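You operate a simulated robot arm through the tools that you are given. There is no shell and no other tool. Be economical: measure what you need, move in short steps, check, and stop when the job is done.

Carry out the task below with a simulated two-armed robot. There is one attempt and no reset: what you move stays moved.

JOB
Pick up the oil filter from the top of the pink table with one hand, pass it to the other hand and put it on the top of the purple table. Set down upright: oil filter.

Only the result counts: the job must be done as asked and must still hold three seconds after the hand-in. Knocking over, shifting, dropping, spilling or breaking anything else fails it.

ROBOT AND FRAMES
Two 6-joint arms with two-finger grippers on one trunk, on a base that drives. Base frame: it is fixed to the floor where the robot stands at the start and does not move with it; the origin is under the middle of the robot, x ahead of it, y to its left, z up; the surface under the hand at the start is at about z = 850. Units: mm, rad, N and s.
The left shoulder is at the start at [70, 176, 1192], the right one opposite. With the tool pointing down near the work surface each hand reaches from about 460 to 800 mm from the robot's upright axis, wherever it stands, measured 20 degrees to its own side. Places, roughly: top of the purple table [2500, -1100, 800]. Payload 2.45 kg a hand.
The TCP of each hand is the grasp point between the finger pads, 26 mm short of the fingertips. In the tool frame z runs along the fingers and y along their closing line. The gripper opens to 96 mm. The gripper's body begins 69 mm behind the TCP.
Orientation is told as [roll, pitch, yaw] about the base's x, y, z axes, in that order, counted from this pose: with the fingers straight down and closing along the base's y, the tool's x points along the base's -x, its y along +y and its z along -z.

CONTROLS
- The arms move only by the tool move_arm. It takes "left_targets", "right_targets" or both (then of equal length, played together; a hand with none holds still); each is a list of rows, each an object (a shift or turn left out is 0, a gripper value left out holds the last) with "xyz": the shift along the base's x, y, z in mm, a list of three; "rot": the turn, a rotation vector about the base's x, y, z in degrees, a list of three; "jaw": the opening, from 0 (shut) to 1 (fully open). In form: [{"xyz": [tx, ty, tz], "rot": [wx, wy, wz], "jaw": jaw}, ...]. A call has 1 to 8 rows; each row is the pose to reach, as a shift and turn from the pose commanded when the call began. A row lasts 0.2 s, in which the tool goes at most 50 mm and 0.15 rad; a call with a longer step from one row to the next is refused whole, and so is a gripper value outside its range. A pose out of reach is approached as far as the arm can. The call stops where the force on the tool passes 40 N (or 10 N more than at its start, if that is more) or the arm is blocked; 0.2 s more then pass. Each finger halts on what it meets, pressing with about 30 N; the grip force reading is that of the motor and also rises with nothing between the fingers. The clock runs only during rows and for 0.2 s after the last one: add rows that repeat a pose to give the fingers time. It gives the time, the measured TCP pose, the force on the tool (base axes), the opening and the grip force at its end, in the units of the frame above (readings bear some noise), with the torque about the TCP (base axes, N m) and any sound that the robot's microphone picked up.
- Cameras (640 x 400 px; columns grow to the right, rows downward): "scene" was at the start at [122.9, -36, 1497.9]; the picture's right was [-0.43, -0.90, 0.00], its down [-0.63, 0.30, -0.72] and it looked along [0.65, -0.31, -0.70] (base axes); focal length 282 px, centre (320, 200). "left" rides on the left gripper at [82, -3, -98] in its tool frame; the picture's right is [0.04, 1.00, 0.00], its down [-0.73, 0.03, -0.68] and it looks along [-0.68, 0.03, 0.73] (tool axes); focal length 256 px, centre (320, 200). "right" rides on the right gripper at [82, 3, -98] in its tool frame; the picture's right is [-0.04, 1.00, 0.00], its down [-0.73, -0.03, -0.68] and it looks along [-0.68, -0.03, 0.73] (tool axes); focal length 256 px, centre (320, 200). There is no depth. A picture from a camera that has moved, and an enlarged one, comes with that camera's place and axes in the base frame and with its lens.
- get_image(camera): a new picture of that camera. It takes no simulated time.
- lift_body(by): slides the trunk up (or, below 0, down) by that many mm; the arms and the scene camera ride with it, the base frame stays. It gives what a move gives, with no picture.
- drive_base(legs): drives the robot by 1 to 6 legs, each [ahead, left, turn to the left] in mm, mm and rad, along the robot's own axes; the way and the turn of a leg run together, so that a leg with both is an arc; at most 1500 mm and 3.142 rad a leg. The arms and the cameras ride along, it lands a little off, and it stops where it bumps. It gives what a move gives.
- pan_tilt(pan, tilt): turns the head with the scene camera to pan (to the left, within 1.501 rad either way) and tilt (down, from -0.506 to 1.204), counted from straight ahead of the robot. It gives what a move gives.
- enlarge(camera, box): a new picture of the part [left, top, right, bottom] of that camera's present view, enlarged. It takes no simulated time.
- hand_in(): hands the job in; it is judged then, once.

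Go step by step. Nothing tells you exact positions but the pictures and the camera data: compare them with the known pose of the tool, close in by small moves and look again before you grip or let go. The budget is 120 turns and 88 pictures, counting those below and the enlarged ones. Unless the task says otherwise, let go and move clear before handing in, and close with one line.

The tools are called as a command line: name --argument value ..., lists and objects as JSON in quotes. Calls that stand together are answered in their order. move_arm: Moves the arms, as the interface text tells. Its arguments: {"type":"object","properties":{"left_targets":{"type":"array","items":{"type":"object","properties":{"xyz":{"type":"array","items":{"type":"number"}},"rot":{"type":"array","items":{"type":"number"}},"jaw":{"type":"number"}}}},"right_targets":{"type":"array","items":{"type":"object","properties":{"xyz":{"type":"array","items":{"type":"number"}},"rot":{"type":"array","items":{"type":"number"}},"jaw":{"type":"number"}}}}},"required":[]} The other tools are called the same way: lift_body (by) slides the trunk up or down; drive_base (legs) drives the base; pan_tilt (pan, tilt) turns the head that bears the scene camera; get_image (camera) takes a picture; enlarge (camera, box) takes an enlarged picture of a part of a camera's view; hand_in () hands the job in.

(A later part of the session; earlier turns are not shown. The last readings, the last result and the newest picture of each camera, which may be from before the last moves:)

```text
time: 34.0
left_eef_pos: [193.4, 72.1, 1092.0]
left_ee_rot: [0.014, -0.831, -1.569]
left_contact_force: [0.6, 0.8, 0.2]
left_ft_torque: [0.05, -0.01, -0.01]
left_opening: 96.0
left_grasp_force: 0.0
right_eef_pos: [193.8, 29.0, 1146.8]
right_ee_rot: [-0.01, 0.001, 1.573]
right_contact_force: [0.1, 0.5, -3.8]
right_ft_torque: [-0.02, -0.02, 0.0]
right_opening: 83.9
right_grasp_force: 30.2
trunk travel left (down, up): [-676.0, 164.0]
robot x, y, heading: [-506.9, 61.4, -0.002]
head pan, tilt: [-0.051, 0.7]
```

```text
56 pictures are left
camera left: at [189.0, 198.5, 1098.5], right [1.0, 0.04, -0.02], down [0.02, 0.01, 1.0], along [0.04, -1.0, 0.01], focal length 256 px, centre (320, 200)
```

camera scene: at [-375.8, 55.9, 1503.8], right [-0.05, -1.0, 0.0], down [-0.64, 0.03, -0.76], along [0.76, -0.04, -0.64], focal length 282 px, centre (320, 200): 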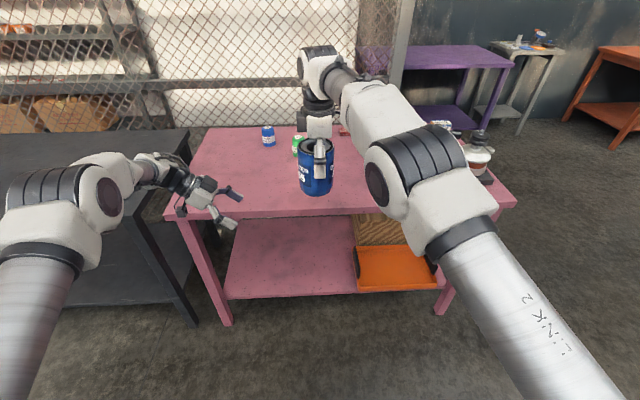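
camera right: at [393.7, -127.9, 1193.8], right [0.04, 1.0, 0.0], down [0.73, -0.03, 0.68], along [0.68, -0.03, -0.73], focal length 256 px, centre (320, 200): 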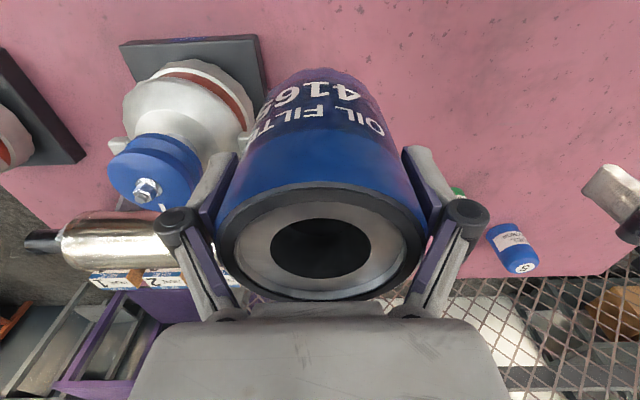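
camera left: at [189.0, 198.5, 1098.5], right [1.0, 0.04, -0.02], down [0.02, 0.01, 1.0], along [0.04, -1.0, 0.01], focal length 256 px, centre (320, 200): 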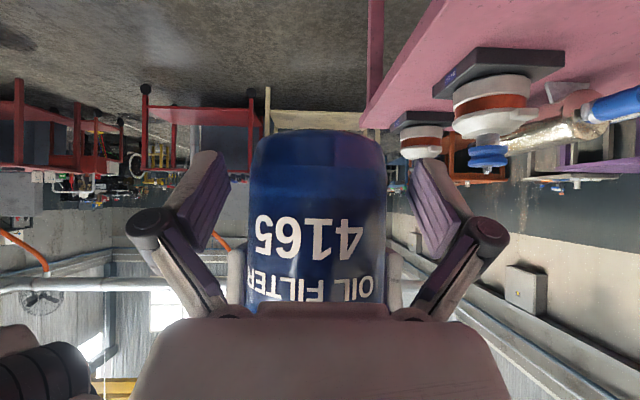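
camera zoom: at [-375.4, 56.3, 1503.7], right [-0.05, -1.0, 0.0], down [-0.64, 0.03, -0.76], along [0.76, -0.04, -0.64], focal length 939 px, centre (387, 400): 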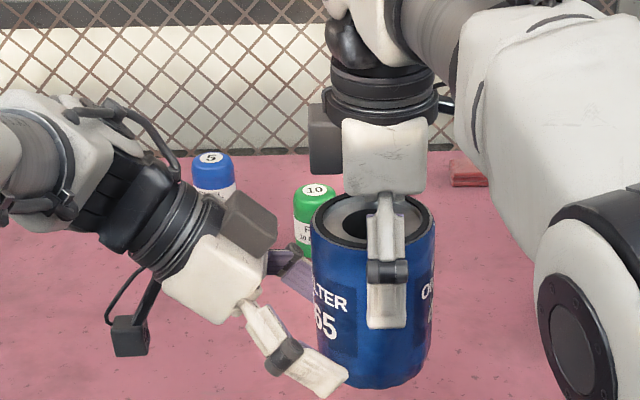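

Clearances look fine and the filter is centred. I'll advance the last 32 mm.

move_arm --left_targets '[{"xyz": [0, -12, 1]}, {"xyz": [0, -24, 1]}, {"xyz": [0, -32, 1]}, {"xyz": [0, -32, 1]}]'

enlarge --camera "scene" --box '[220, 80, 380, 200]'

get_image --camera "left"

```text
time: 35.0
left_eef_pos: [192.3, 40.0, 1095.0]
left_ee_rot: [0.017, -0.83, -1.57]
left_contact_force: [-4.2, 19.7, 11.3]
left_ft_torque: [-1.38, -0.23, -0.01]
left_opening: 96.0
left_grasp_force: 0.0
right_eef_pos: [193.5, 27.7, 1146.5]
right_ee_rot: [-0.009, -0.002, 1.57]
right_contact_force: [3.4, -19.2, -14.8]
right_ft_torque: [0.25, 0.08, -0.02]
right_opening: 84.1
right_grasp_force: 29.8
trunk travel left (down, up): [-676.0, 164.0]
robot x, y, heading: [-510.0, 62.4, -0.005]
head pan, tilt: [-0.051, 0.7]
```

```text
3.33 times, centred on (300, 140) of scene
camera zoom: at [-375.5, 56.1, 1503.7], right [-0.05, -1.0, 0.0], down [-0.64, 0.03, -0.76], along [0.76, -0.04, -0.64], focal length 939 px, centre (387, 400)
```

zoom: 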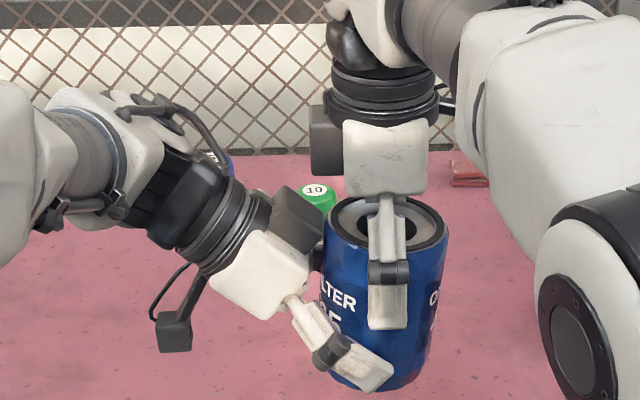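

```text
54 pictures are left
camera left: at [189.2, 166.5, 1100.8], right [1.0, 0.04, -0.02], down [0.02, 0.01, 1.0], along [0.04, -1.0, 0.01], focal length 256 px, centre (320, 200)
```

left: 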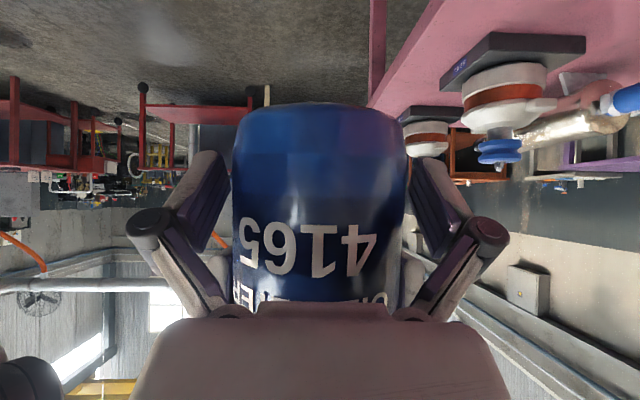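

The left palm's upper housing touched the filter's rim and shoved it a little in the right hand's grip. I'll back off, flatten the left hand by about 15°, and check how the filter sits.

move_arm --left_targets '[{"xyz": [0, 15, 0]}, {"xyz": [0, 35, 0]}, {"xyz": [0, 60, 0]}, {"xyz": [0, 60, 0], "rot": [-5, 0, 0]}, {"xyz": [0, 60, 0], "rot": [-10, 0, 0]}, {"xyz": [0, 60, 0], "rot": [-15, 0, 0]}, {"xyz": [0, 60, 0], "rot": [-15, 0, 0]}]'

enlarge --camera "scene" --box '[220, 80, 380, 200]'

get_image --camera "left"

get_image --camera "right"

```text
time: 36.6
left_eef_pos: [193.6, 99.2, 1094.8]
left_ee_rot: [0.013, -1.092, -1.568]
left_contact_force: [0.1, -0.6, -0.2]
left_ft_torque: [0.01, -0.02, -0.05]
left_opening: 96.2
left_grasp_force: 0.0
right_eef_pos: [193.5, 29.6, 1147.9]
right_ee_rot: [-0.008, -0.002, 1.574]
right_contact_force: [-0.6, -0.2, -4.5]
right_ft_torque: [-0.01, 0.05, -0.01]
right_opening: 84.2
right_grasp_force: 30.0
trunk travel left (down, up): [-676.0, 164.0]
robot x, y, heading: [-507.3, 59.6, -0.008]
head pan, tilt: [-0.051, 0.7]
```

```text
3.33 times, centred on (300, 140) of scene
camera zoom: at [-375.6, 55.5, 1503.8], right [-0.05, -1.0, 0.0], down [-0.64, 0.03, -0.76], along [0.76, -0.04, -0.64], focal length 939 px, centre (387, 400)
```

zoom: 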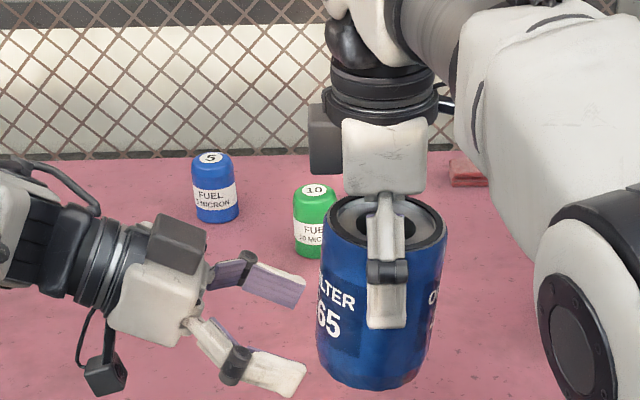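

```text
52 pictures are left
camera left: at [189.6, 223.1, 1066.6], right [1.0, 0.03, -0.03], down [0.02, 0.27, 0.96], along [0.04, -0.96, 0.26], focal length 256 px, centre (320, 200)
```

left: 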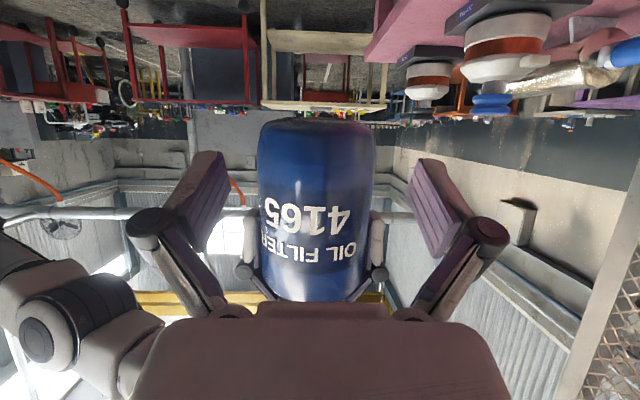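

```text
51 pictures are left
camera right: at [188.6, -53.3, 1245.2], right [-1.0, 0.04, -0.01], down [0.02, 0.73, 0.68], along [0.03, 0.68, -0.73], focal length 256 px, centre (320, 200)
```

right: 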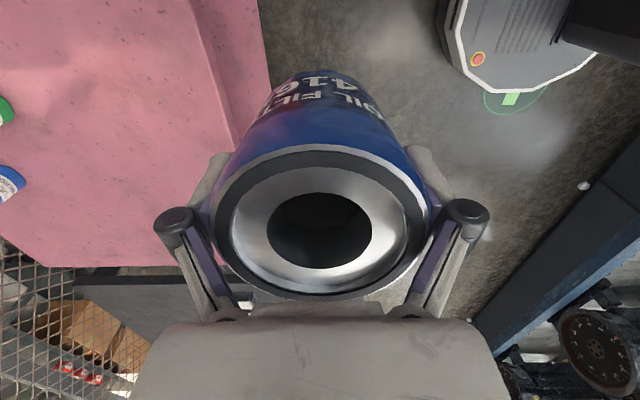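

The push tilted the filter roughly 4° in the right hand (top leaning to -y). I'll roll the right hand back by 4° to make the filter vertical again, and check.

move_arm --right_targets '[{"rot": [-2, 0, 0]}, {"rot": [-4, 0, 0]}, {"rot": [-4, 0, 0]}]'

enlarge --camera "scene" --box '[250, 100, 370, 200]'

```text
time: 37.4
left_eef_pos: [195.0, 100.2, 1094.6]
left_ee_rot: [0.014, -1.092, -1.567]
left_contact_force: [0.0, -0.8, 0.0]
left_ft_torque: [0.01, -0.03, -0.01]
left_opening: 95.9
left_grasp_force: 0.0
right_eef_pos: [191.4, 27.2, 1147.3]
right_ee_rot: [-0.011, 0.07, 1.571]
right_contact_force: [-0.1, 0.0, -4.2]
right_ft_torque: [0.01, -0.02, -0.01]
right_opening: 84.3
right_grasp_force: 30.0
trunk travel left (down, up): [-676.0, 164.0]
robot x, y, heading: [-510.4, 61.8, -0.006]
head pan, tilt: [-0.051, 0.7]
```

```text
4.00 times, centred on (310, 150) of scene
camera zoom: at [-375.9, 55.9, 1503.8], right [-0.05, -1.0, 0.0], down [-0.64, 0.03, -0.76], along [0.76, -0.04, -0.64], focal length 1127 px, centre (360, 400)
```

zoom: 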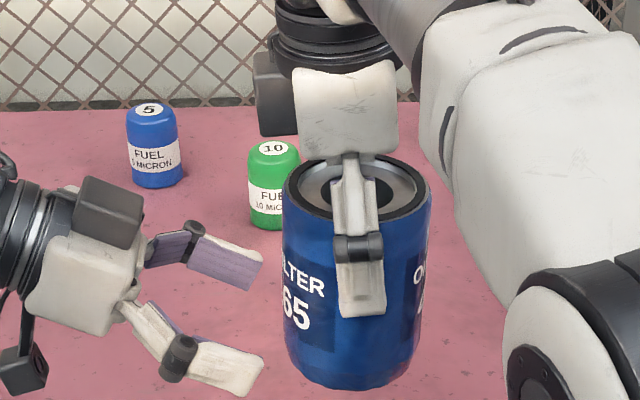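

The filter is nearly vertical now; one more degree and then I'll advance the flatter left hand to the grip position.

move_arm --right_targets '[{"rot": [-1, 0, 0]}, {"rot": [-1, 0, 0]}, {"rot": [-1, 0, 0]}, {"rot": [-1, 0, 0]}, {"rot": [-1, 0, 0]}, {"rot": [-1, 0, 0]}]' --left_targets '[{"xyz": [-1, -15, 0]}, {"xyz": [-1, -30, 0]}, {"xyz": [-1, -42, 0]}, {"xyz": [-1, -52, 0]}, {"xyz": [-1, -61, 0]}, {"xyz": [-1, -61, 0]}]'

enlarge --camera "scene" --box '[240, 90, 370, 200]'

get_image --camera "left"

```text
time: 38.8
left_eef_pos: [193.7, 39.7, 1096.0]
left_ee_rot: [0.013, -1.093, -1.565]
left_contact_force: [-0.2, -0.8, -0.7]
left_ft_torque: [-0.02, 0.03, -0.02]
left_opening: 96.0
left_grasp_force: 0.0
right_eef_pos: [191.2, 27.9, 1147.3]
right_ee_rot: [-0.011, 0.089, 1.575]
right_contact_force: [-0.1, -0.1, -3.7]
right_ft_torque: [0.02, 0.02, 0.03]
right_opening: 84.1
right_grasp_force: 30.0
trunk travel left (down, up): [-676.0, 164.0]
robot x, y, heading: [-507.9, 60.3, -0.003]
head pan, tilt: [-0.051, 0.7]
```

```text
3.64 times, centred on (305, 145) of scene
camera zoom: at [-375.3, 56.2, 1503.7], right [-0.05, -1.0, 0.0], down [-0.64, 0.03, -0.76], along [0.76, -0.04, -0.64], focal length 1024 px, centre (374, 400)
```

zoom: 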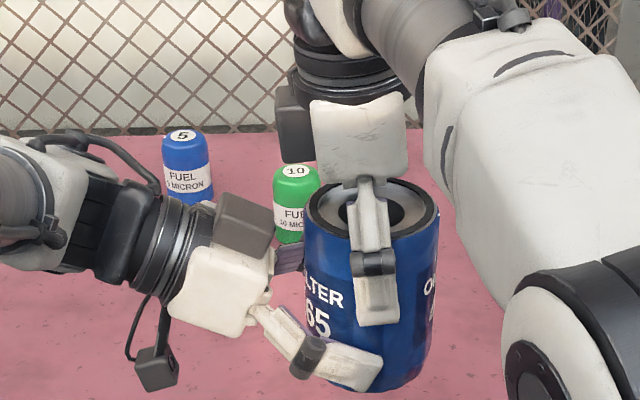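

```text
48 pictures are left
camera left: at [188.7, 162.5, 1068.4], right [1.0, 0.03, -0.03], down [0.02, 0.27, 0.96], along [0.04, -0.96, 0.26], focal length 256 px, centre (320, 200)
```

left: 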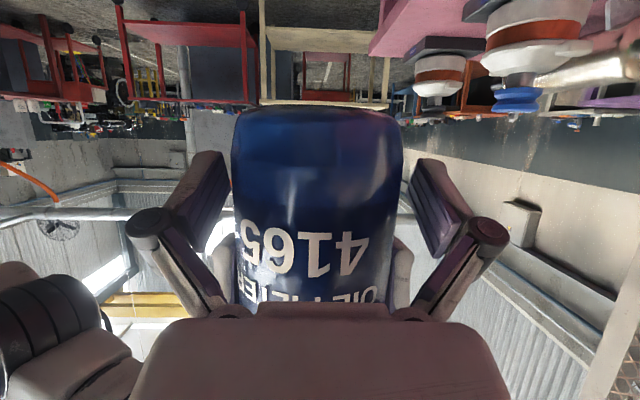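

No contact and well centred. I'll go 7 mm deeper, then close the left hand on the filter.

move_arm --left_targets '[{"xyz": [0, -4, 0]}, {"xyz": [0, -7, 0]}, {"xyz": [0, -7, 0]}]'

move_arm --left_targets '[{"jaw": 0.9}, {"jaw": 0.5}, {"jaw": 0}, {"jaw": 0}, {"jaw": 0}]'

enlarge --camera "scene" --box '[240, 90, 370, 200]'

```text
time: 39.6
left_eef_pos: [194.2, 31.6, 1095.2]
left_ee_rot: [0.013, -1.092, -1.568]
left_contact_force: [-0.3, 0.6, 0.2]
left_ft_torque: [0.0, 0.0, 0.01]
left_opening: 96.0
left_grasp_force: 0.2
right_eef_pos: [191.6, 27.4, 1146.5]
right_ee_rot: [-0.011, 0.085, 1.572]
right_contact_force: [0.3, 0.5, -3.6]
right_ft_torque: [-0.02, -0.02, -0.01]
right_opening: 83.9
right_grasp_force: 29.8
trunk travel left (down, up): [-676.0, 164.0]
robot x, y, heading: [-513.5, 62.4, -0.007]
head pan, tilt: [-0.051, 0.7]
```

```text
time: 40.8
left_eef_pos: [193.6, 32.0, 1095.2]
left_ee_rot: [0.014, -1.09, -1.566]
left_contact_force: [-23.8, 3.9, 1.6]
left_ft_torque: [-0.22, -0.48, -0.23]
left_opening: 84.1
left_grasp_force: 30.4
right_eef_pos: [192.7, 27.2, 1147.5]
right_ee_rot: [-0.013, 0.086, 1.571]
right_contact_force: [23.9, -3.4, -6.1]
right_ft_torque: [-0.01, -0.73, 0.12]
right_opening: 83.7
right_grasp_force: 30.2
trunk travel left (down, up): [-676.0, 164.0]
robot x, y, heading: [-513.1, 63.8, -0.002]
head pan, tilt: [-0.051, 0.7]
```

```text
3.64 times, centred on (305, 145) of scene
camera zoom: at [-375.4, 55.9, 1503.7], right [-0.05, -1.0, 0.0], down [-0.64, 0.03, -0.76], along [0.76, -0.04, -0.64], focal length 1024 px, centre (374, 400)
```

zoom: 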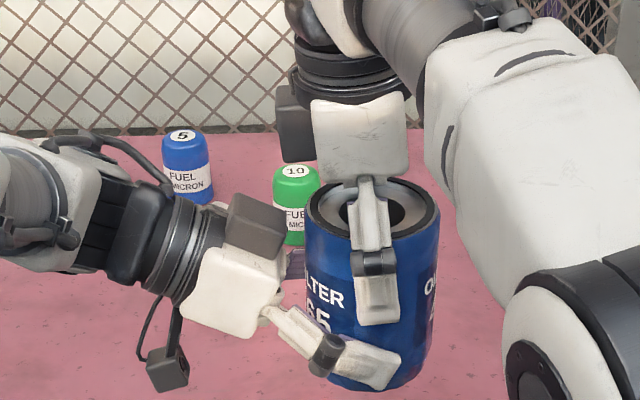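

Both hands grip it, with some sideways load between them. I'll relieve that by nudging the left hand 1.5 mm in -x before the right lets go.

move_arm --left_targets '[{"xyz": [-1.5, 0, 0]}, {"xyz": [-1.5, 0, 0]}]'

```text
time: 41.4
left_eef_pos: [192.6, 32.2, 1094.5]
left_ee_rot: [0.012, -1.091, -1.565]
left_contact_force: [-8.6, 1.1, 0.3]
left_ft_torque: [-0.16, 0.18, -0.37]
left_opening: 84.0
left_grasp_force: 30.2
right_eef_pos: [190.2, 27.7, 1146.8]
right_ee_rot: [-0.01, 0.086, 1.574]
right_contact_force: [7.7, -1.7, -2.5]
right_ft_torque: [0.06, -0.55, 0.36]
right_opening: 84.0
right_grasp_force: 29.6
trunk travel left (down, up): [-676.0, 164.0]
robot x, y, heading: [-511.5, 62.3, -0.002]
head pan, tilt: [-0.051, 0.7]
```

The load is down to 8 N. I'll open the right hand and see whether the left holds before drawing the right hand up.

move_arm --right_targets '[{"jaw": 0.93}, {"jaw": 1}, {"jaw": 1}]'

enlarge --camera "scene" --box '[240, 90, 370, 200]'

```text
time: 42.2
left_eef_pos: [191.2, 31.1, 1094.3]
left_ee_rot: [0.011, -1.093, -1.567]
left_contact_force: [-0.2, 0.4, -0.5]
left_ft_torque: [-0.01, 0.0, 0.02]
left_opening: 84.3
left_grasp_force: 29.6
right_eef_pos: [190.9, 27.9, 1147.1]
right_ee_rot: [-0.011, 0.086, 1.573]
right_contact_force: [-0.1, 0.4, 1.4]
right_ft_torque: [0.02, 0.05, 0.02]
right_opening: 95.8
right_grasp_force: 0.0
trunk travel left (down, up): [-676.0, 164.0]
robot x, y, heading: [-510.2, 62.1, -0.003]
head pan, tilt: [-0.051, 0.7]
```

```text
3.64 times, centred on (305, 145) of scene
camera zoom: at [-375.4, 55.9, 1503.7], right [-0.05, -1.0, 0.0], down [-0.64, 0.03, -0.76], along [0.76, -0.04, -0.64], focal length 1024 px, centre (374, 400)
```

zoom: 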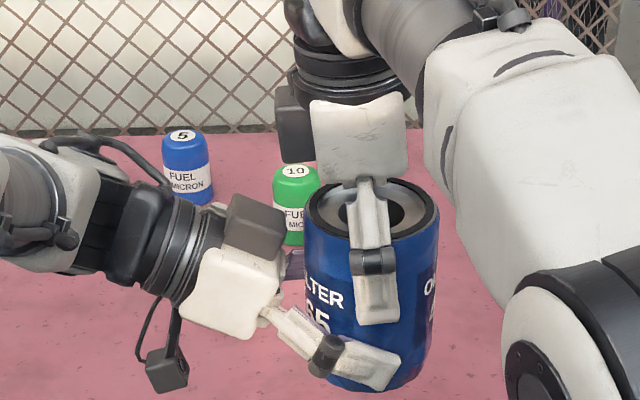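

The right hand is open and the filter hasn't moved. I'll draw the right hand straight up slowly.

move_arm --right_targets '[{"xyz": [0, 0.5, 6]}, {"xyz": [0, 1, 15]}, {"xyz": [0, 2, 28]}, {"xyz": [0, 2, 28]}]'

enlarge --camera "scene" --box '[240, 90, 370, 200]'

```text
time: 43.2
left_eef_pos: [192.8, 31.2, 1095.2]
left_ee_rot: [0.013, -1.093, -1.566]
left_contact_force: [-0.3, -0.1, 0.3]
left_ft_torque: [-0.03, -0.05, -0.01]
left_opening: 84.2
left_grasp_force: 30.2
right_eef_pos: [185.4, 25.4, 1173.3]
right_ee_rot: [-0.01, 0.085, 1.569]
right_contact_force: [0.3, 0.2, 0.5]
right_ft_torque: [-0.01, 0.02, 0.0]
right_opening: 96.0
right_grasp_force: 0.2
right hand out of reach, approached as far as the arm can: row 1, 2, 3, 4
trunk travel left (down, up): [-676.0, 164.0]
robot x, y, heading: [-507.2, 64.0, -0.007]
head pan, tilt: [-0.051, 0.7]
```

```text
3.64 times, centred on (305, 145) of scene
camera zoom: at [-374.8, 55.8, 1503.7], right [-0.05, -1.0, 0.0], down [-0.64, 0.03, -0.76], along [0.76, -0.04, -0.65], focal length 1024 px, centre (374, 400)
```

zoom: 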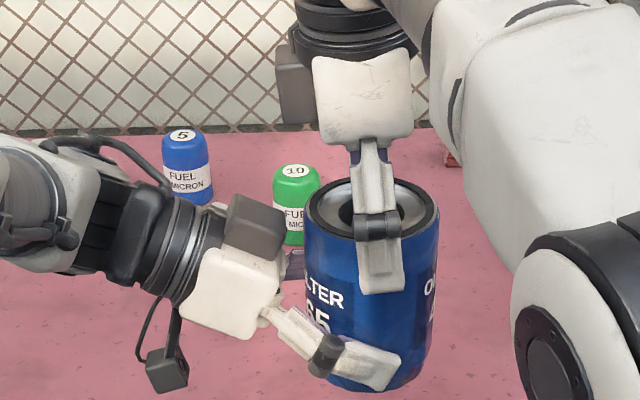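

The left hand holds the filter. The right arm is at its reach limit and drifting, so I'll instead lower the left hand with the filter out from under it.

move_arm --left_targets '[{"xyz": [-4, 0, -2]}, {"xyz": [-5, 0, -15]}, {"xyz": [-5, 0, -35]}, {"xyz": [-5, 0, -60]}, {"xyz": [-5, 0, -80]}, {"xyz": [-5, 0, -80]}]'

get_image --camera "scene"

```text
time: 44.6
left_eef_pos: [187.4, 31.9, 1012.2]
left_ee_rot: [0.016, -1.094, -1.566]
left_contact_force: [-0.9, -1.1, 0.0]
left_ft_torque: [0.05, 0.01, 0.01]
left_opening: 84.1
left_grasp_force: 30.0
right_eef_pos: [184.1, 25.0, 1173.9]
right_ee_rot: [-0.01, 0.087, 1.573]
right_contact_force: [0.7, 0.0, 0.3]
right_ft_torque: [0.0, 0.01, -0.02]
right_opening: 95.8
right_grasp_force: 0.0
trunk travel left (down, up): [-676.0, 164.0]
robot x, y, heading: [-508.0, 59.3, -0.003]
head pan, tilt: [-0.051, 0.7]
```

```text
44 pictures are left
camera scene: at [-375.9, 55.9, 1503.8], right [-0.05, -1.0, 0.0], down [-0.64, 0.03, -0.76], along [0.76, -0.04, -0.64], focal length 282 px, centre (320, 200)
```

scene: 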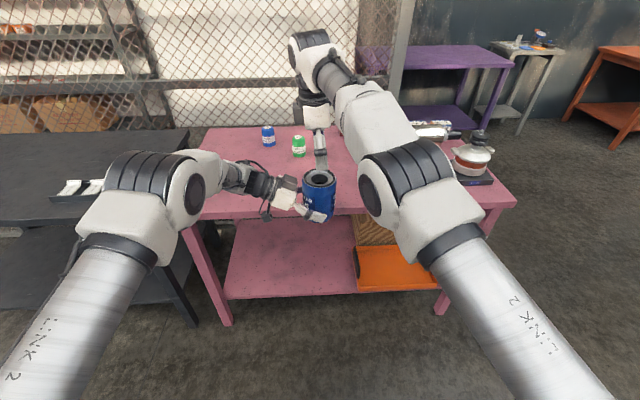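

The left hand now carries the filter alone. I'll tuck the right hand back to its own side and look toward the purple table.

move_arm --right_targets '[{"xyz": [-10, -35, 0]}, {"xyz": [-20, -75, 0]}, {"xyz": [-35, -115, 0]}, {"xyz": [-60, -150, 0]}, {"xyz": [-85, -185, 0]}, {"xyz": [-110, -220, 0]}, {"xyz": [-140, -250, 0]}, {"xyz": [-170, -280, 0]}]'

pan_tilt --pan -0.5 --tilt 0.25

get_image --camera "scene"

```text
time: 46.4
left_eef_pos: [187.3, 29.4, 1013.4]
left_ee_rot: [0.015, -1.089, -1.568]
left_contact_force: [0.7, -0.5, 0.3]
left_ft_torque: [0.07, -0.01, -0.02]
left_opening: 83.8
left_grasp_force: 30.4
right_eef_pos: [175.3, -270.7, 1262.0]
right_ee_rot: [0.06, 0.074, 1.573]
right_contact_force: [0.2, 0.4, -0.4]
right_ft_torque: [0.07, 0.02, 0.0]
right_opening: 96.0
right_grasp_force: 0.1
right hand out of reach, approached as far as the arm can: row 1, 2, 3, 4, 5, 6, 7, 8
trunk travel left (down, up): [-676.0, 164.0]
robot x, y, heading: [-509.6, 56.9, -0.007]
head pan, tilt: [-0.051, 0.7]
```

```text
time: 47.3
left_eef_pos: [187.4, 32.1, 1012.0]
left_ee_rot: [0.011, -1.093, -1.568]
left_contact_force: [0.5, -0.1, 0.1]
left_ft_torque: [0.02, 0.01, -0.01]
left_opening: 84.2
left_grasp_force: 30.1
right_eef_pos: [175.3, -265.6, 1261.8]
right_ee_rot: [0.058, 0.077, 1.573]
right_contact_force: [0.4, -0.2, -0.5]
right_ft_torque: [0.01, 0.03, -0.04]
right_opening: 95.8
right_grasp_force: 0.0
trunk travel left (down, up): [-676.0, 164.0]
robot x, y, heading: [-511.4, 63.9, -0.006]
head pan, tilt: [-0.499, 0.25]
```

```text
43 pictures are left
camera scene: at [-378.3, 15.8, 1544.5], right [-0.48, -0.88, 0.0], down [-0.22, 0.12, -0.97], along [0.85, -0.47, -0.25], focal length 282 px, centre (320, 200)
```

scene: 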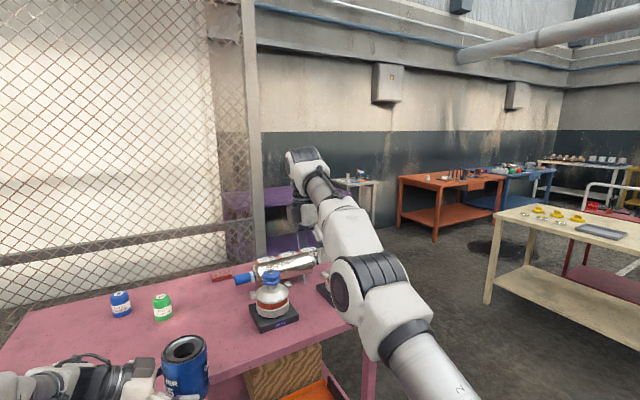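

The purple table's front edge appears at about x = 2220, spanning y from -1850 to -350, with a clear aisle to the right of the pink table. I'll check the floor to the right before driving.

pan_tilt --pan -1.4 --tilt 0.45

get_image --camera "scene"

```text
time: 48.5
left_eef_pos: [188.4, 32.0, 1012.8]
left_ee_rot: [0.013, -1.093, -1.568]
left_contact_force: [-0.6, -0.4, 0.2]
left_ft_torque: [0.0, 0.0, -0.03]
left_opening: 83.9
left_grasp_force: 30.5
right_eef_pos: [174.4, -267.1, 1261.8]
right_ee_rot: [0.058, 0.077, 1.572]
right_contact_force: [0.1, 0.6, 0.1]
right_ft_torque: [0.0, -0.01, 0.0]
right_opening: 96.2
right_grasp_force: 0.0
trunk travel left (down, up): [-676.0, 164.0]
robot x, y, heading: [-510.8, 59.2, -0.007]
head pan, tilt: [-1.4, 0.45]
```

```text
42 pictures are left
camera scene: at [-444.8, -30.3, 1526.0], right [-0.99, -0.17, 0.0], down [-0.07, 0.43, -0.9], along [0.15, -0.89, -0.44], focal length 282 px, centre (320, 200)
```

scene: 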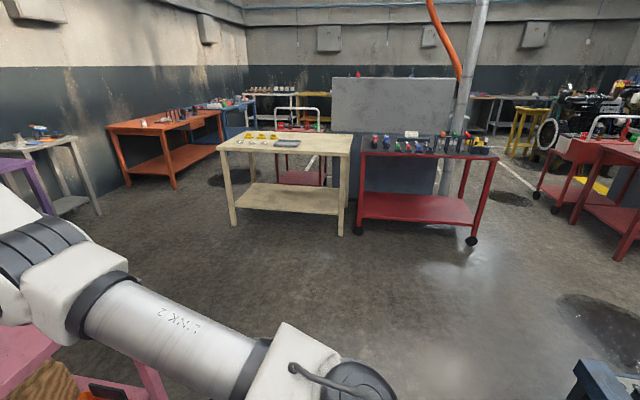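

The floor to the right is clear to about y = -2400. I'll drive right past the pink table, then ahead along the aisle.

drive_base --legs '[[80, -1410, 0], [1000, 0, 0]]'

pan_tilt --pan 0.1 --tilt 0.45

get_image --camera "scene"

```text
time: 60.2
left_eef_pos: [1262.2, -1356.3, 1014.5]
left_ee_rot: [0.015, -1.093, -1.568]
left_contact_force: [0.1, -0.6, 0.4]
left_ft_torque: [0.0, 0.0, 0.01]
left_opening: 84.1
left_grasp_force: 29.8
right_eef_pos: [1249.8, -1654.6, 1261.1]
right_ee_rot: [0.057, 0.077, 1.57]
right_contact_force: [-0.5, 0.7, -0.7]
right_ft_torque: [-0.02, -0.03, 0.01]
right_opening: 96.3
right_grasp_force: 0.1
trunk travel left (down, up): [-676.0, 164.0]
robot x, y, heading: [562.7, -1327.9, -0.001]
head pan, tilt: [-1.4, 0.45]
```

```text
time: 61.8
left_eef_pos: [1263.3, -1357.0, 1012.7]
left_ee_rot: [0.014, -1.092, -1.567]
left_contact_force: [0.2, 0.4, 0.1]
left_ft_torque: [0.03, 0.01, -0.02]
left_opening: 83.9
left_grasp_force: 29.9
right_eef_pos: [1249.2, -1654.4, 1262.2]
right_ee_rot: [0.057, 0.075, 1.57]
right_contact_force: [-0.1, 0.1, 0.0]
right_ft_torque: [0.03, 0.03, 0.0]
right_opening: 96.2
right_grasp_force: 0.1
trunk travel left (down, up): [-676.0, 164.0]
robot x, y, heading: [565.2, -1324.2, -0.001]
head pan, tilt: [0.099, 0.45]
```

```text
41 pictures are left
camera scene: at [706.5, -1318.7, 1525.9], right [0.1, -1.0, 0.0], down [-0.43, -0.04, -0.9], along [0.9, 0.09, -0.44], focal length 282 px, centre (320, 200)
```

scene: 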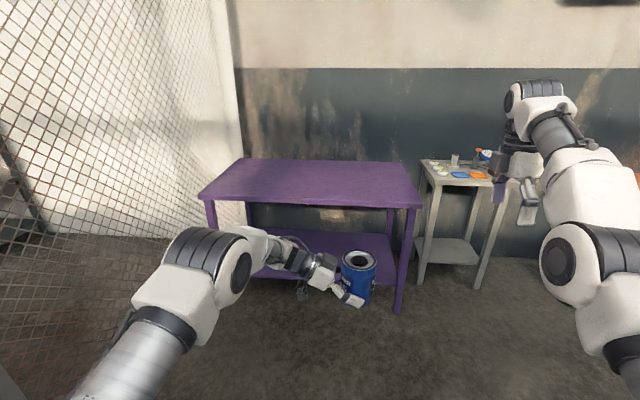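

The purple table is empty, front edge near x = 2160, spanning y -1735 to -435. I'll now yaw the left hand to point ahead for an edge placement, moving it to its own side first.

move_arm --left_targets '[{"xyz": [10, 40, 0]}, {"xyz": [20, 80, 0]}, {"xyz": [35, 120, 0]}, {"xyz": [45, 150, 0], "rot": [0, 0, 6]}, {"xyz": [45, 150, 0], "rot": [0, 0, 13]}, {"xyz": [45, 150, 0], "rot": [0, 0, 20]}, {"xyz": [45, 150, 0], "rot": [0, 0, 27]}, {"xyz": [45, 150, 0], "rot": [0, 0, 34]}]'

move_arm --left_targets '[{"rot": [0, 0, 7]}, {"rot": [0, 0, 14]}, {"rot": [0, 0, 21]}, {"rot": [0, 0, 28]}, {"rot": [0, 0, 35]}, {"rot": [0, 0, 42]}, {"rot": [0, 0, 49]}, {"rot": [0, 0, 55.5]}]'

get_image --camera "scene"

```text
time: 63.6
left_eef_pos: [1307.9, -1208.0, 1014.0]
left_ee_rot: [0.013, -1.093, -0.973]
left_contact_force: [-0.4, -0.5, -1.0]
left_ft_torque: [0.03, 0.0, -0.01]
left_opening: 84.3
left_grasp_force: 29.7
right_eef_pos: [1251.4, -1656.0, 1261.8]
right_ee_rot: [0.057, 0.076, 1.572]
right_contact_force: [-0.4, 0.2, -1.0]
right_ft_torque: [0.01, 0.0, 0.0]
right_opening: 96.1
right_grasp_force: 0.0
trunk travel left (down, up): [-676.0, 164.0]
robot x, y, heading: [563.9, -1327.5, -0.006]
head pan, tilt: [0.099, 0.45]
```

```text
time: 65.4
left_eef_pos: [1307.9, -1207.4, 1013.1]
left_ee_rot: [0.019, -1.091, -0.009]
left_contact_force: [-0.2, -1.0, -0.8]
left_ft_torque: [0.01, 0.04, -0.01]
left_opening: 83.8
left_grasp_force: 30.3
right_eef_pos: [1250.4, -1655.7, 1261.9]
right_ee_rot: [0.058, 0.078, 1.57]
right_contact_force: [-0.1, 0.1, 0.2]
right_ft_torque: [0.0, -0.01, -0.03]
right_opening: 96.1
right_grasp_force: 0.0
trunk travel left (down, up): [-676.0, 164.0]
robot x, y, heading: [566.1, -1328.6, -0.004]
head pan, tilt: [0.099, 0.45]
```

```text
40 pictures are left
camera scene: at [706.5, -1319.5, 1525.9], right [0.1, -1.0, 0.0], down [-0.43, -0.04, -0.9], along [0.9, 0.09, -0.44], focal length 282 px, centre (320, 200)
```

scene: 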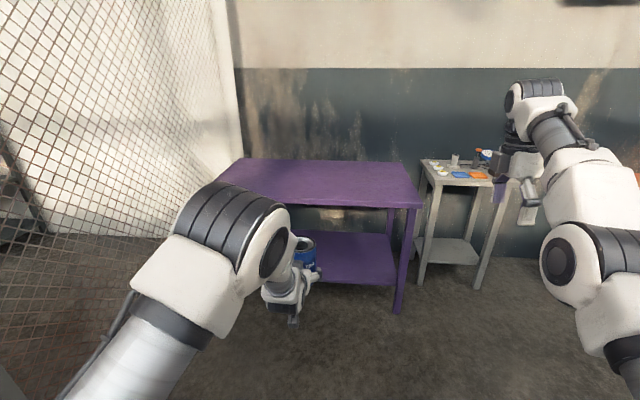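

The left hand now points ahead with the filter. I'll drive 800 mm closer to the table and look again.

drive_base --legs '[[800, 0, 0]]'

pan_tilt --pan 0.05 --tilt 0.75

get_image --camera "scene"

get_image --camera "left"

get_image --camera "right"

```text
time: 69.7
left_eef_pos: [2109.1, -1207.0, 1013.1]
left_ee_rot: [0.013, -1.092, -0.004]
left_contact_force: [-0.3, 0.7, -0.1]
left_ft_torque: [0.02, 0.0, 0.01]
left_opening: 84.0
left_grasp_force: 30.1
right_eef_pos: [2052.3, -1655.1, 1261.9]
right_ee_rot: [0.058, 0.078, 1.573]
right_contact_force: [0.5, 0.2, -0.2]
right_ft_torque: [0.0, 0.02, -0.01]
right_opening: 96.2
right_grasp_force: 0.0
trunk travel left (down, up): [-676.0, 164.0]
robot x, y, heading: [1365.9, -1329.2, -0.001]
head pan, tilt: [0.099, 0.45]
```

```text
time: 70.5
left_eef_pos: [2109.0, -1206.9, 1012.0]
left_ee_rot: [0.012, -1.089, -0.003]
left_contact_force: [0.1, 0.0, 0.3]
left_ft_torque: [0.02, 0.02, -0.01]
left_opening: 84.0
left_grasp_force: 30.0
right_eef_pos: [2053.5, -1655.4, 1261.2]
right_ee_rot: [0.059, 0.078, 1.576]
right_contact_force: [0.0, -0.4, -0.7]
right_ft_torque: [-0.03, 0.0, 0.01]
right_opening: 95.6
right_grasp_force: 0.1
trunk travel left (down, up): [-676.0, 164.0]
robot x, y, heading: [1365.8, -1326.9, 0.0]
head pan, tilt: [0.051, 0.75]
```

```text
39 pictures are left
camera scene: at [1499.4, -1324.7, 1499.5], right [0.05, -1.0, 0.0], down [-0.68, -0.03, -0.73], along [0.73, 0.04, -0.68], focal length 282 px, centre (320, 200)
```

scene: 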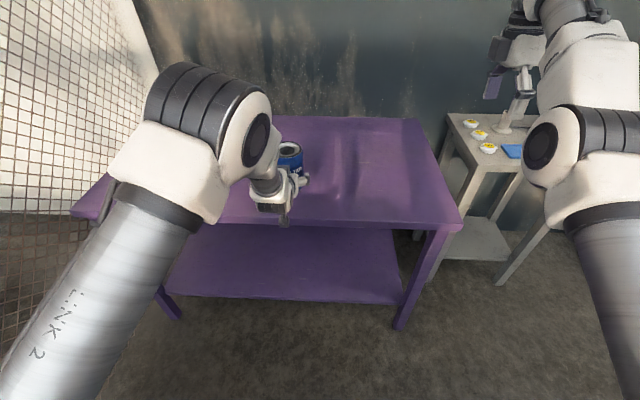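

```text
38 pictures are left
camera left: at [1984.7, -1212.0, 985.2], right [-0.03, 1.0, -0.03], down [-0.26, 0.02, 0.96], along [0.96, 0.03, 0.26], focal length 256 px, centre (320, 200)
```

left: 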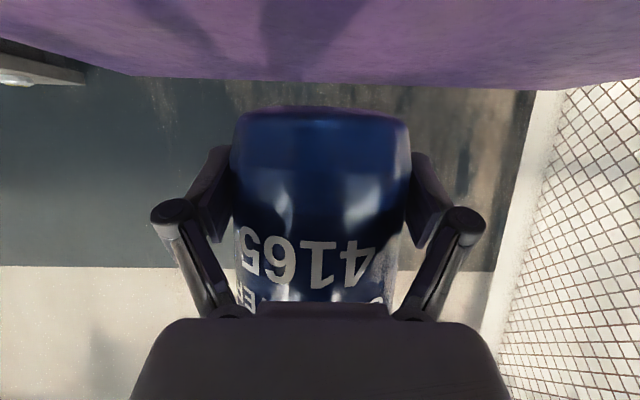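

```text
37 pictures are left
camera right: at [2055.1, -1728.6, 1365.9], right [-1.0, 0.04, 0.06], down [0.07, 0.78, 0.62], along [-0.02, 0.62, -0.78], focal length 256 px, centre (320, 200)
```

right: 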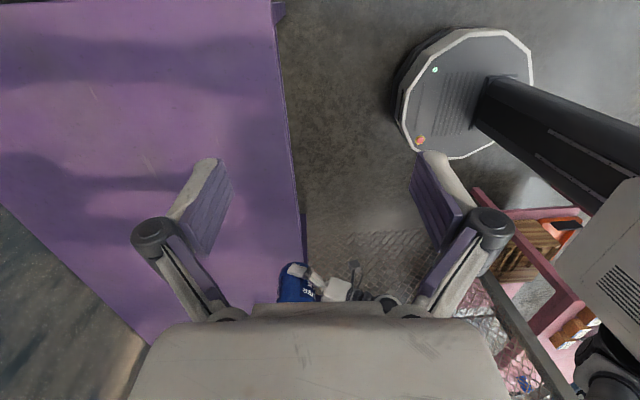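

I need the table's edge and height more precisely, so I'll enlarge both views of the front edge.

enlarge --camera "scene" --box '[240, 130, 480, 270]'

enlarge --camera "right" --box '[200, 180, 420, 310]'

```text
2.67 times, centred on (360, 200) of scene
camera zoom: at [1499.4, -1324.7, 1499.5], right [0.05, -1.0, 0.0], down [-0.68, -0.03, -0.73], along [0.73, 0.04, -0.68], focal length 751 px, centre (213, 200)
```

zoom: 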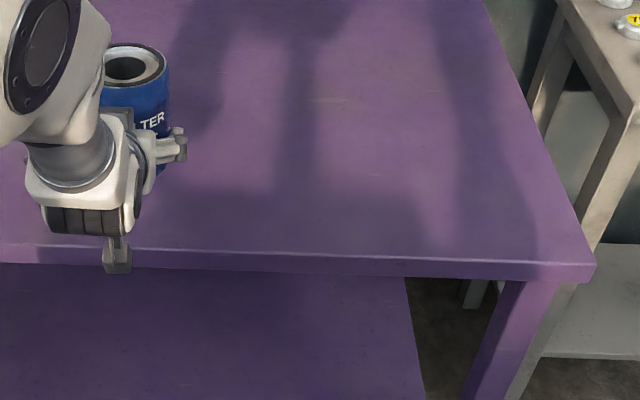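

```text
2.91 times, centred on (310, 245) of right
camera zoom: at [2055.1, -1728.6, 1365.9], right [-1.0, 0.04, 0.06], down [0.07, 0.78, 0.62], along [-0.02, 0.62, -0.78], focal length 745 px, centre (349, 69)
```

zoom: 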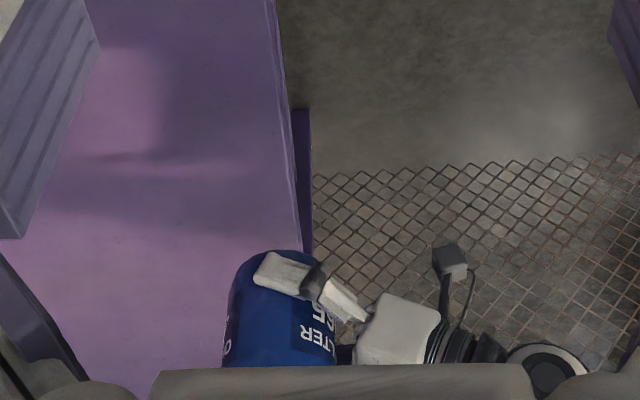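

Both views put the table's top at about z = 850 with its front edge near x = 2107. I'll drive in 67 mm so the filter stands ~70 mm inside the edge, then lower the trunk to just above the top.

drive_base --legs '[[67, 0, 0]]'

lift_body --by -95

get_image --camera "right"

get_image --camera "left"

get_image --camera "scene"

```text
time: 71.5
left_eef_pos: [2173.1, -1205.9, 1014.5]
left_ee_rot: [0.013, -1.092, -0.006]
left_contact_force: [-0.4, 0.2, -0.3]
left_ft_torque: [0.0, 0.0, 0.01]
left_opening: 84.0
left_grasp_force: 29.9
right_eef_pos: [2115.7, -1654.6, 1263.9]
right_ee_rot: [0.054, 0.077, 1.571]
right_contact_force: [0.4, -0.5, -0.7]
right_ft_torque: [0.01, -0.02, -0.04]
right_opening: 95.9
right_grasp_force: 0.0
trunk travel left (down, up): [-676.0, 164.0]
robot x, y, heading: [1431.5, -1328.0, -0.001]
head pan, tilt: [0.051, 0.75]
```

```text
time: 72.8
left_eef_pos: [2175.2, -1207.4, 918.9]
left_ee_rot: [0.014, -1.09, -0.005]
left_contact_force: [-0.4, -0.6, 0.7]
left_ft_torque: [-0.02, 0.02, 0.0]
left_opening: 84.0
left_grasp_force: 30.4
right_eef_pos: [2118.8, -1655.0, 1167.6]
right_ee_rot: [0.056, 0.077, 1.573]
right_contact_force: [0.0, 0.5, 0.0]
right_ft_torque: [-0.03, 0.01, 0.01]
right_opening: 95.9
right_grasp_force: 0.1
trunk travel left (down, up): [-581.0, 259.0]
robot x, y, heading: [1435.3, -1332.3, -0.002]
head pan, tilt: [0.051, 0.75]
```

```text
34 pictures are left
camera right: at [2121.4, -1729.0, 1271.2], right [-1.0, 0.04, 0.05], down [0.07, 0.78, 0.62], along [-0.02, 0.62, -0.78], focal length 256 px, centre (320, 200)
```

right: 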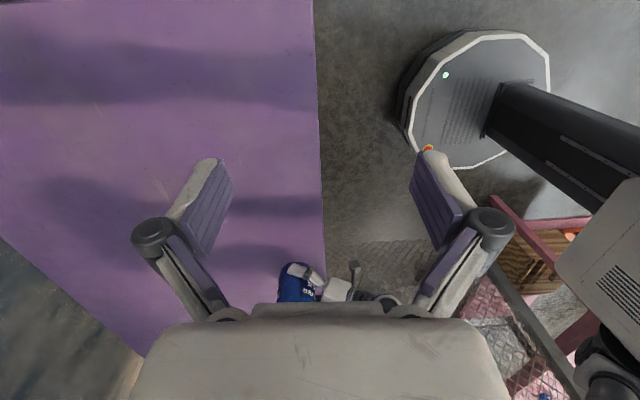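

```text
33 pictures are left
camera left: at [2051.4, -1212.4, 890.3], right [-0.03, 1.0, -0.03], down [-0.26, 0.02, 0.96], along [0.96, 0.03, 0.26], focal length 256 px, centre (320, 200)
```

left: 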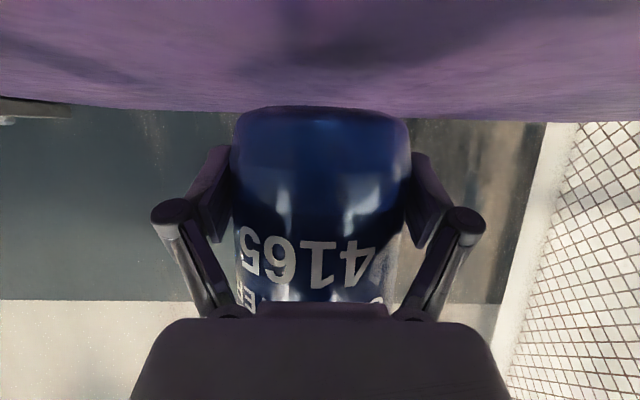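

```text
32 pictures are left
camera scene: at [1566.0, -1324.8, 1404.5], right [0.05, -1.0, 0.0], down [-0.68, -0.03, -0.73], along [0.73, 0.04, -0.68], focal length 282 px, centre (320, 200)
```

scene: 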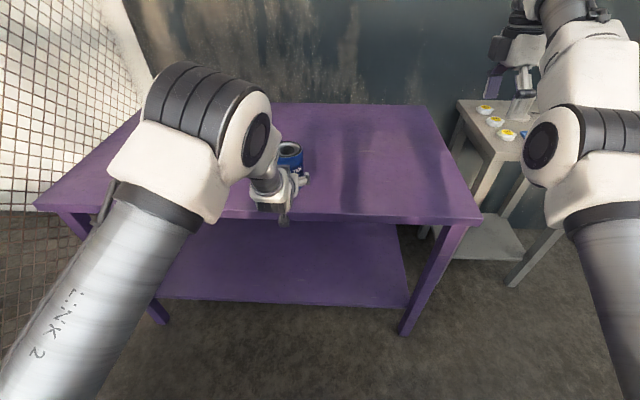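

The filter bottom is about 35–40 mm above the table. I'll descend 26 mm, then feel for contact in small steps.

move_arm --left_targets '[{"xyz": [0, 0, -10]}, {"xyz": [0, 0, -20]}, {"xyz": [0, 0, -26]}, {"xyz": [0, 0, -26]}]'

get_image --camera "left"

enlarge --camera "right" --box '[220, 200, 400, 310]'

```text
time: 73.8
left_eef_pos: [2175.0, -1207.0, 891.5]
left_ee_rot: [0.015, -1.092, -0.006]
left_contact_force: [0.5, 0.3, -0.9]
left_ft_torque: [0.0, 0.02, 0.02]
left_opening: 84.3
left_grasp_force: 30.1
right_eef_pos: [2119.5, -1656.1, 1167.6]
right_ee_rot: [0.058, 0.079, 1.575]
right_contact_force: [0.0, 0.4, 0.2]
right_ft_torque: [0.04, 0.02, 0.01]
right_opening: 95.7
right_grasp_force: 0.0
trunk travel left (down, up): [-581.0, 259.0]
robot x, y, heading: [1433.5, -1329.8, 0.001]
head pan, tilt: [0.051, 0.75]
```

```text
31 pictures are left
camera left: at [2051.5, -1212.3, 864.4], right [-0.03, 1.0, -0.03], down [-0.26, 0.02, 0.96], along [0.96, 0.03, 0.26], focal length 256 px, centre (320, 200)
```

left: 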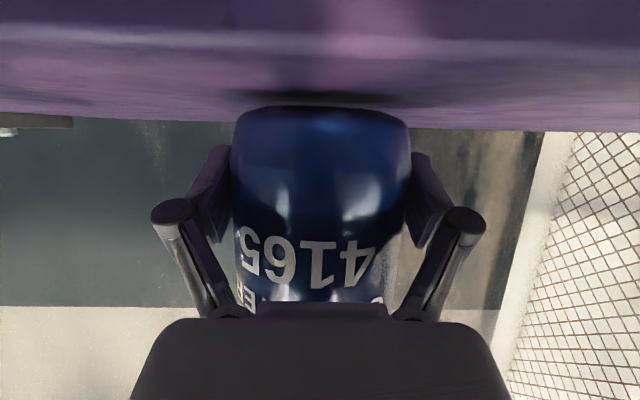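

```text
3.56 times, centred on (310, 255) of right
camera zoom: at [2121.3, -1729.0, 1271.2], right [-1.0, 0.04, 0.05], down [0.07, 0.78, 0.62], along [-0.02, 0.62, -0.78], focal length 910 px, centre (356, 4)
```

zoom: 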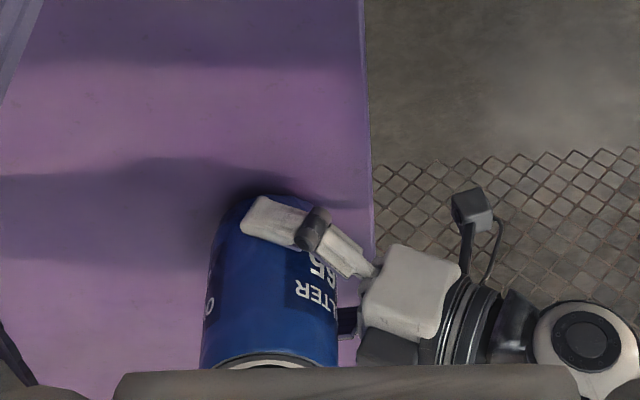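

The view shows the camera off the edge, filter fully inside, and about 10 mm to go. Stepping down gently.

move_arm --left_targets '[{"xyz": [0, 0, -2]}, {"xyz": [0, 0, -4]}, {"xyz": [0, 0, -6]}, {"xyz": [0, 0, -7]}, {"xyz": [0, 0, -7]}]'

get_image --camera "left"

```text
time: 75.0
left_eef_pos: [2174.6, -1207.3, 886.9]
left_ee_rot: [0.014, -1.094, -0.004]
left_contact_force: [2.0, 2.2, 6.5]
left_ft_torque: [-0.14, -0.32, 0.1]
left_opening: 84.0
left_grasp_force: 29.8
right_eef_pos: [2116.8, -1654.9, 1167.4]
right_ee_rot: [0.058, 0.076, 1.575]
right_contact_force: [-0.6, -0.3, -0.4]
right_ft_torque: [0.02, -0.01, 0.0]
right_opening: 96.1
right_grasp_force: 0.0
trunk travel left (down, up): [-581.0, 259.0]
robot x, y, heading: [1432.1, -1332.3, -0.002]
head pan, tilt: [0.051, 0.75]
```

```text
29 pictures are left
camera left: at [2051.4, -1212.0, 858.7], right [-0.03, 1.0, -0.03], down [-0.27, 0.02, 0.96], along [0.96, 0.03, 0.27], focal length 256 px, centre (320, 200)
```

left: 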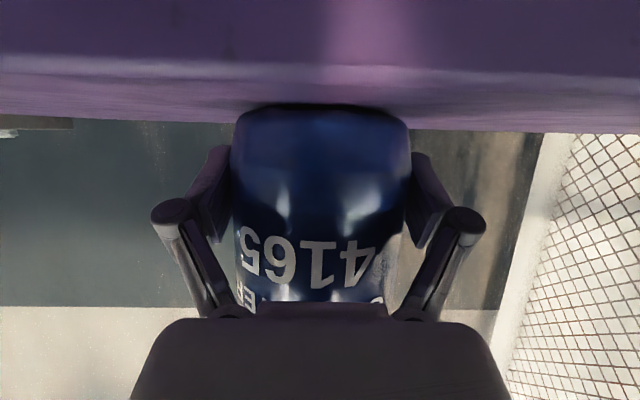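

Contact with the table (6.5 N). I'll seat it 1 mm more and then open the left hand.

move_arm --left_targets '[{"xyz": [0, 0, -1]}, {"xyz": [0, 0, -1.5]}, {"xyz": [0, 0, -1.5]}]'

move_arm --left_targets '[{"jaw": 0.9}, {"jaw": 1}, {"jaw": 1}, {"jaw": 1}]'

get_image --camera "left"

enlarge --camera "right" --box '[220, 200, 400, 310]'

```text
time: 75.8
left_eef_pos: [2174.4, -1206.1, 885.6]
left_ee_rot: [0.014, -1.096, -0.005]
left_contact_force: [5.9, 4.6, 16.5]
left_ft_torque: [-0.15, -0.79, 0.15]
left_opening: 84.1
left_grasp_force: 30.1
right_eef_pos: [2117.4, -1654.5, 1168.6]
right_ee_rot: [0.056, 0.076, 1.575]
right_contact_force: [0.3, -0.4, 0.0]
right_ft_torque: [0.0, 0.01, 0.02]
right_opening: 96.0
right_grasp_force: 0.1
trunk travel left (down, up): [-581.0, 259.0]
robot x, y, heading: [1434.9, -1328.7, 0.005]
head pan, tilt: [0.051, 0.75]
```

```text
time: 76.8
left_eef_pos: [2175.2, -1207.3, 883.5]
left_ee_rot: [0.017, -1.09, -0.006]
left_contact_force: [-0.1, 0.4, 1.0]
left_ft_torque: [-0.01, -0.03, -0.01]
left_opening: 95.9
left_grasp_force: 0.1
right_eef_pos: [2118.8, -1656.5, 1168.0]
right_ee_rot: [0.057, 0.075, 1.572]
right_contact_force: [0.1, -0.2, 0.7]
right_ft_torque: [0.0, -0.04, 0.01]
right_opening: 95.9
right_grasp_force: 0.1
trunk travel left (down, up): [-581.0, 259.0]
robot x, y, heading: [1435.2, -1327.4, -0.004]
head pan, tilt: [0.051, 0.75]
```

```text
28 pictures are left
camera left: at [2050.9, -1212.3, 855.8], right [-0.03, 1.0, -0.03], down [-0.26, 0.02, 0.96], along [0.96, 0.03, 0.26], focal length 256 px, centre (320, 200)
```

left: 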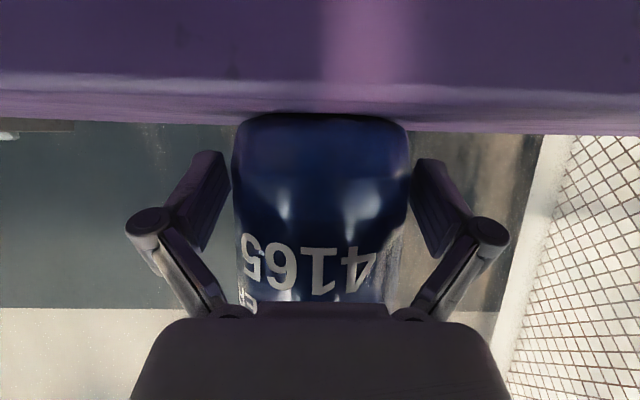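

```text
3.56 times, centred on (310, 255) of right
camera zoom: at [2120.3, -1729.0, 1271.8], right [-1.0, 0.04, 0.05], down [0.07, 0.78, 0.62], along [-0.02, 0.62, -0.78], focal length 910 px, centre (356, 4)
```

zoom: 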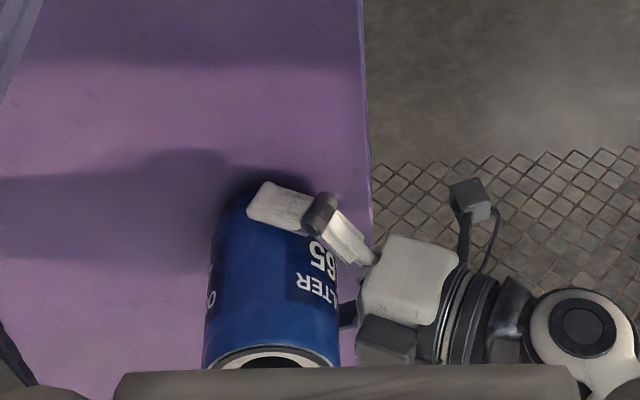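

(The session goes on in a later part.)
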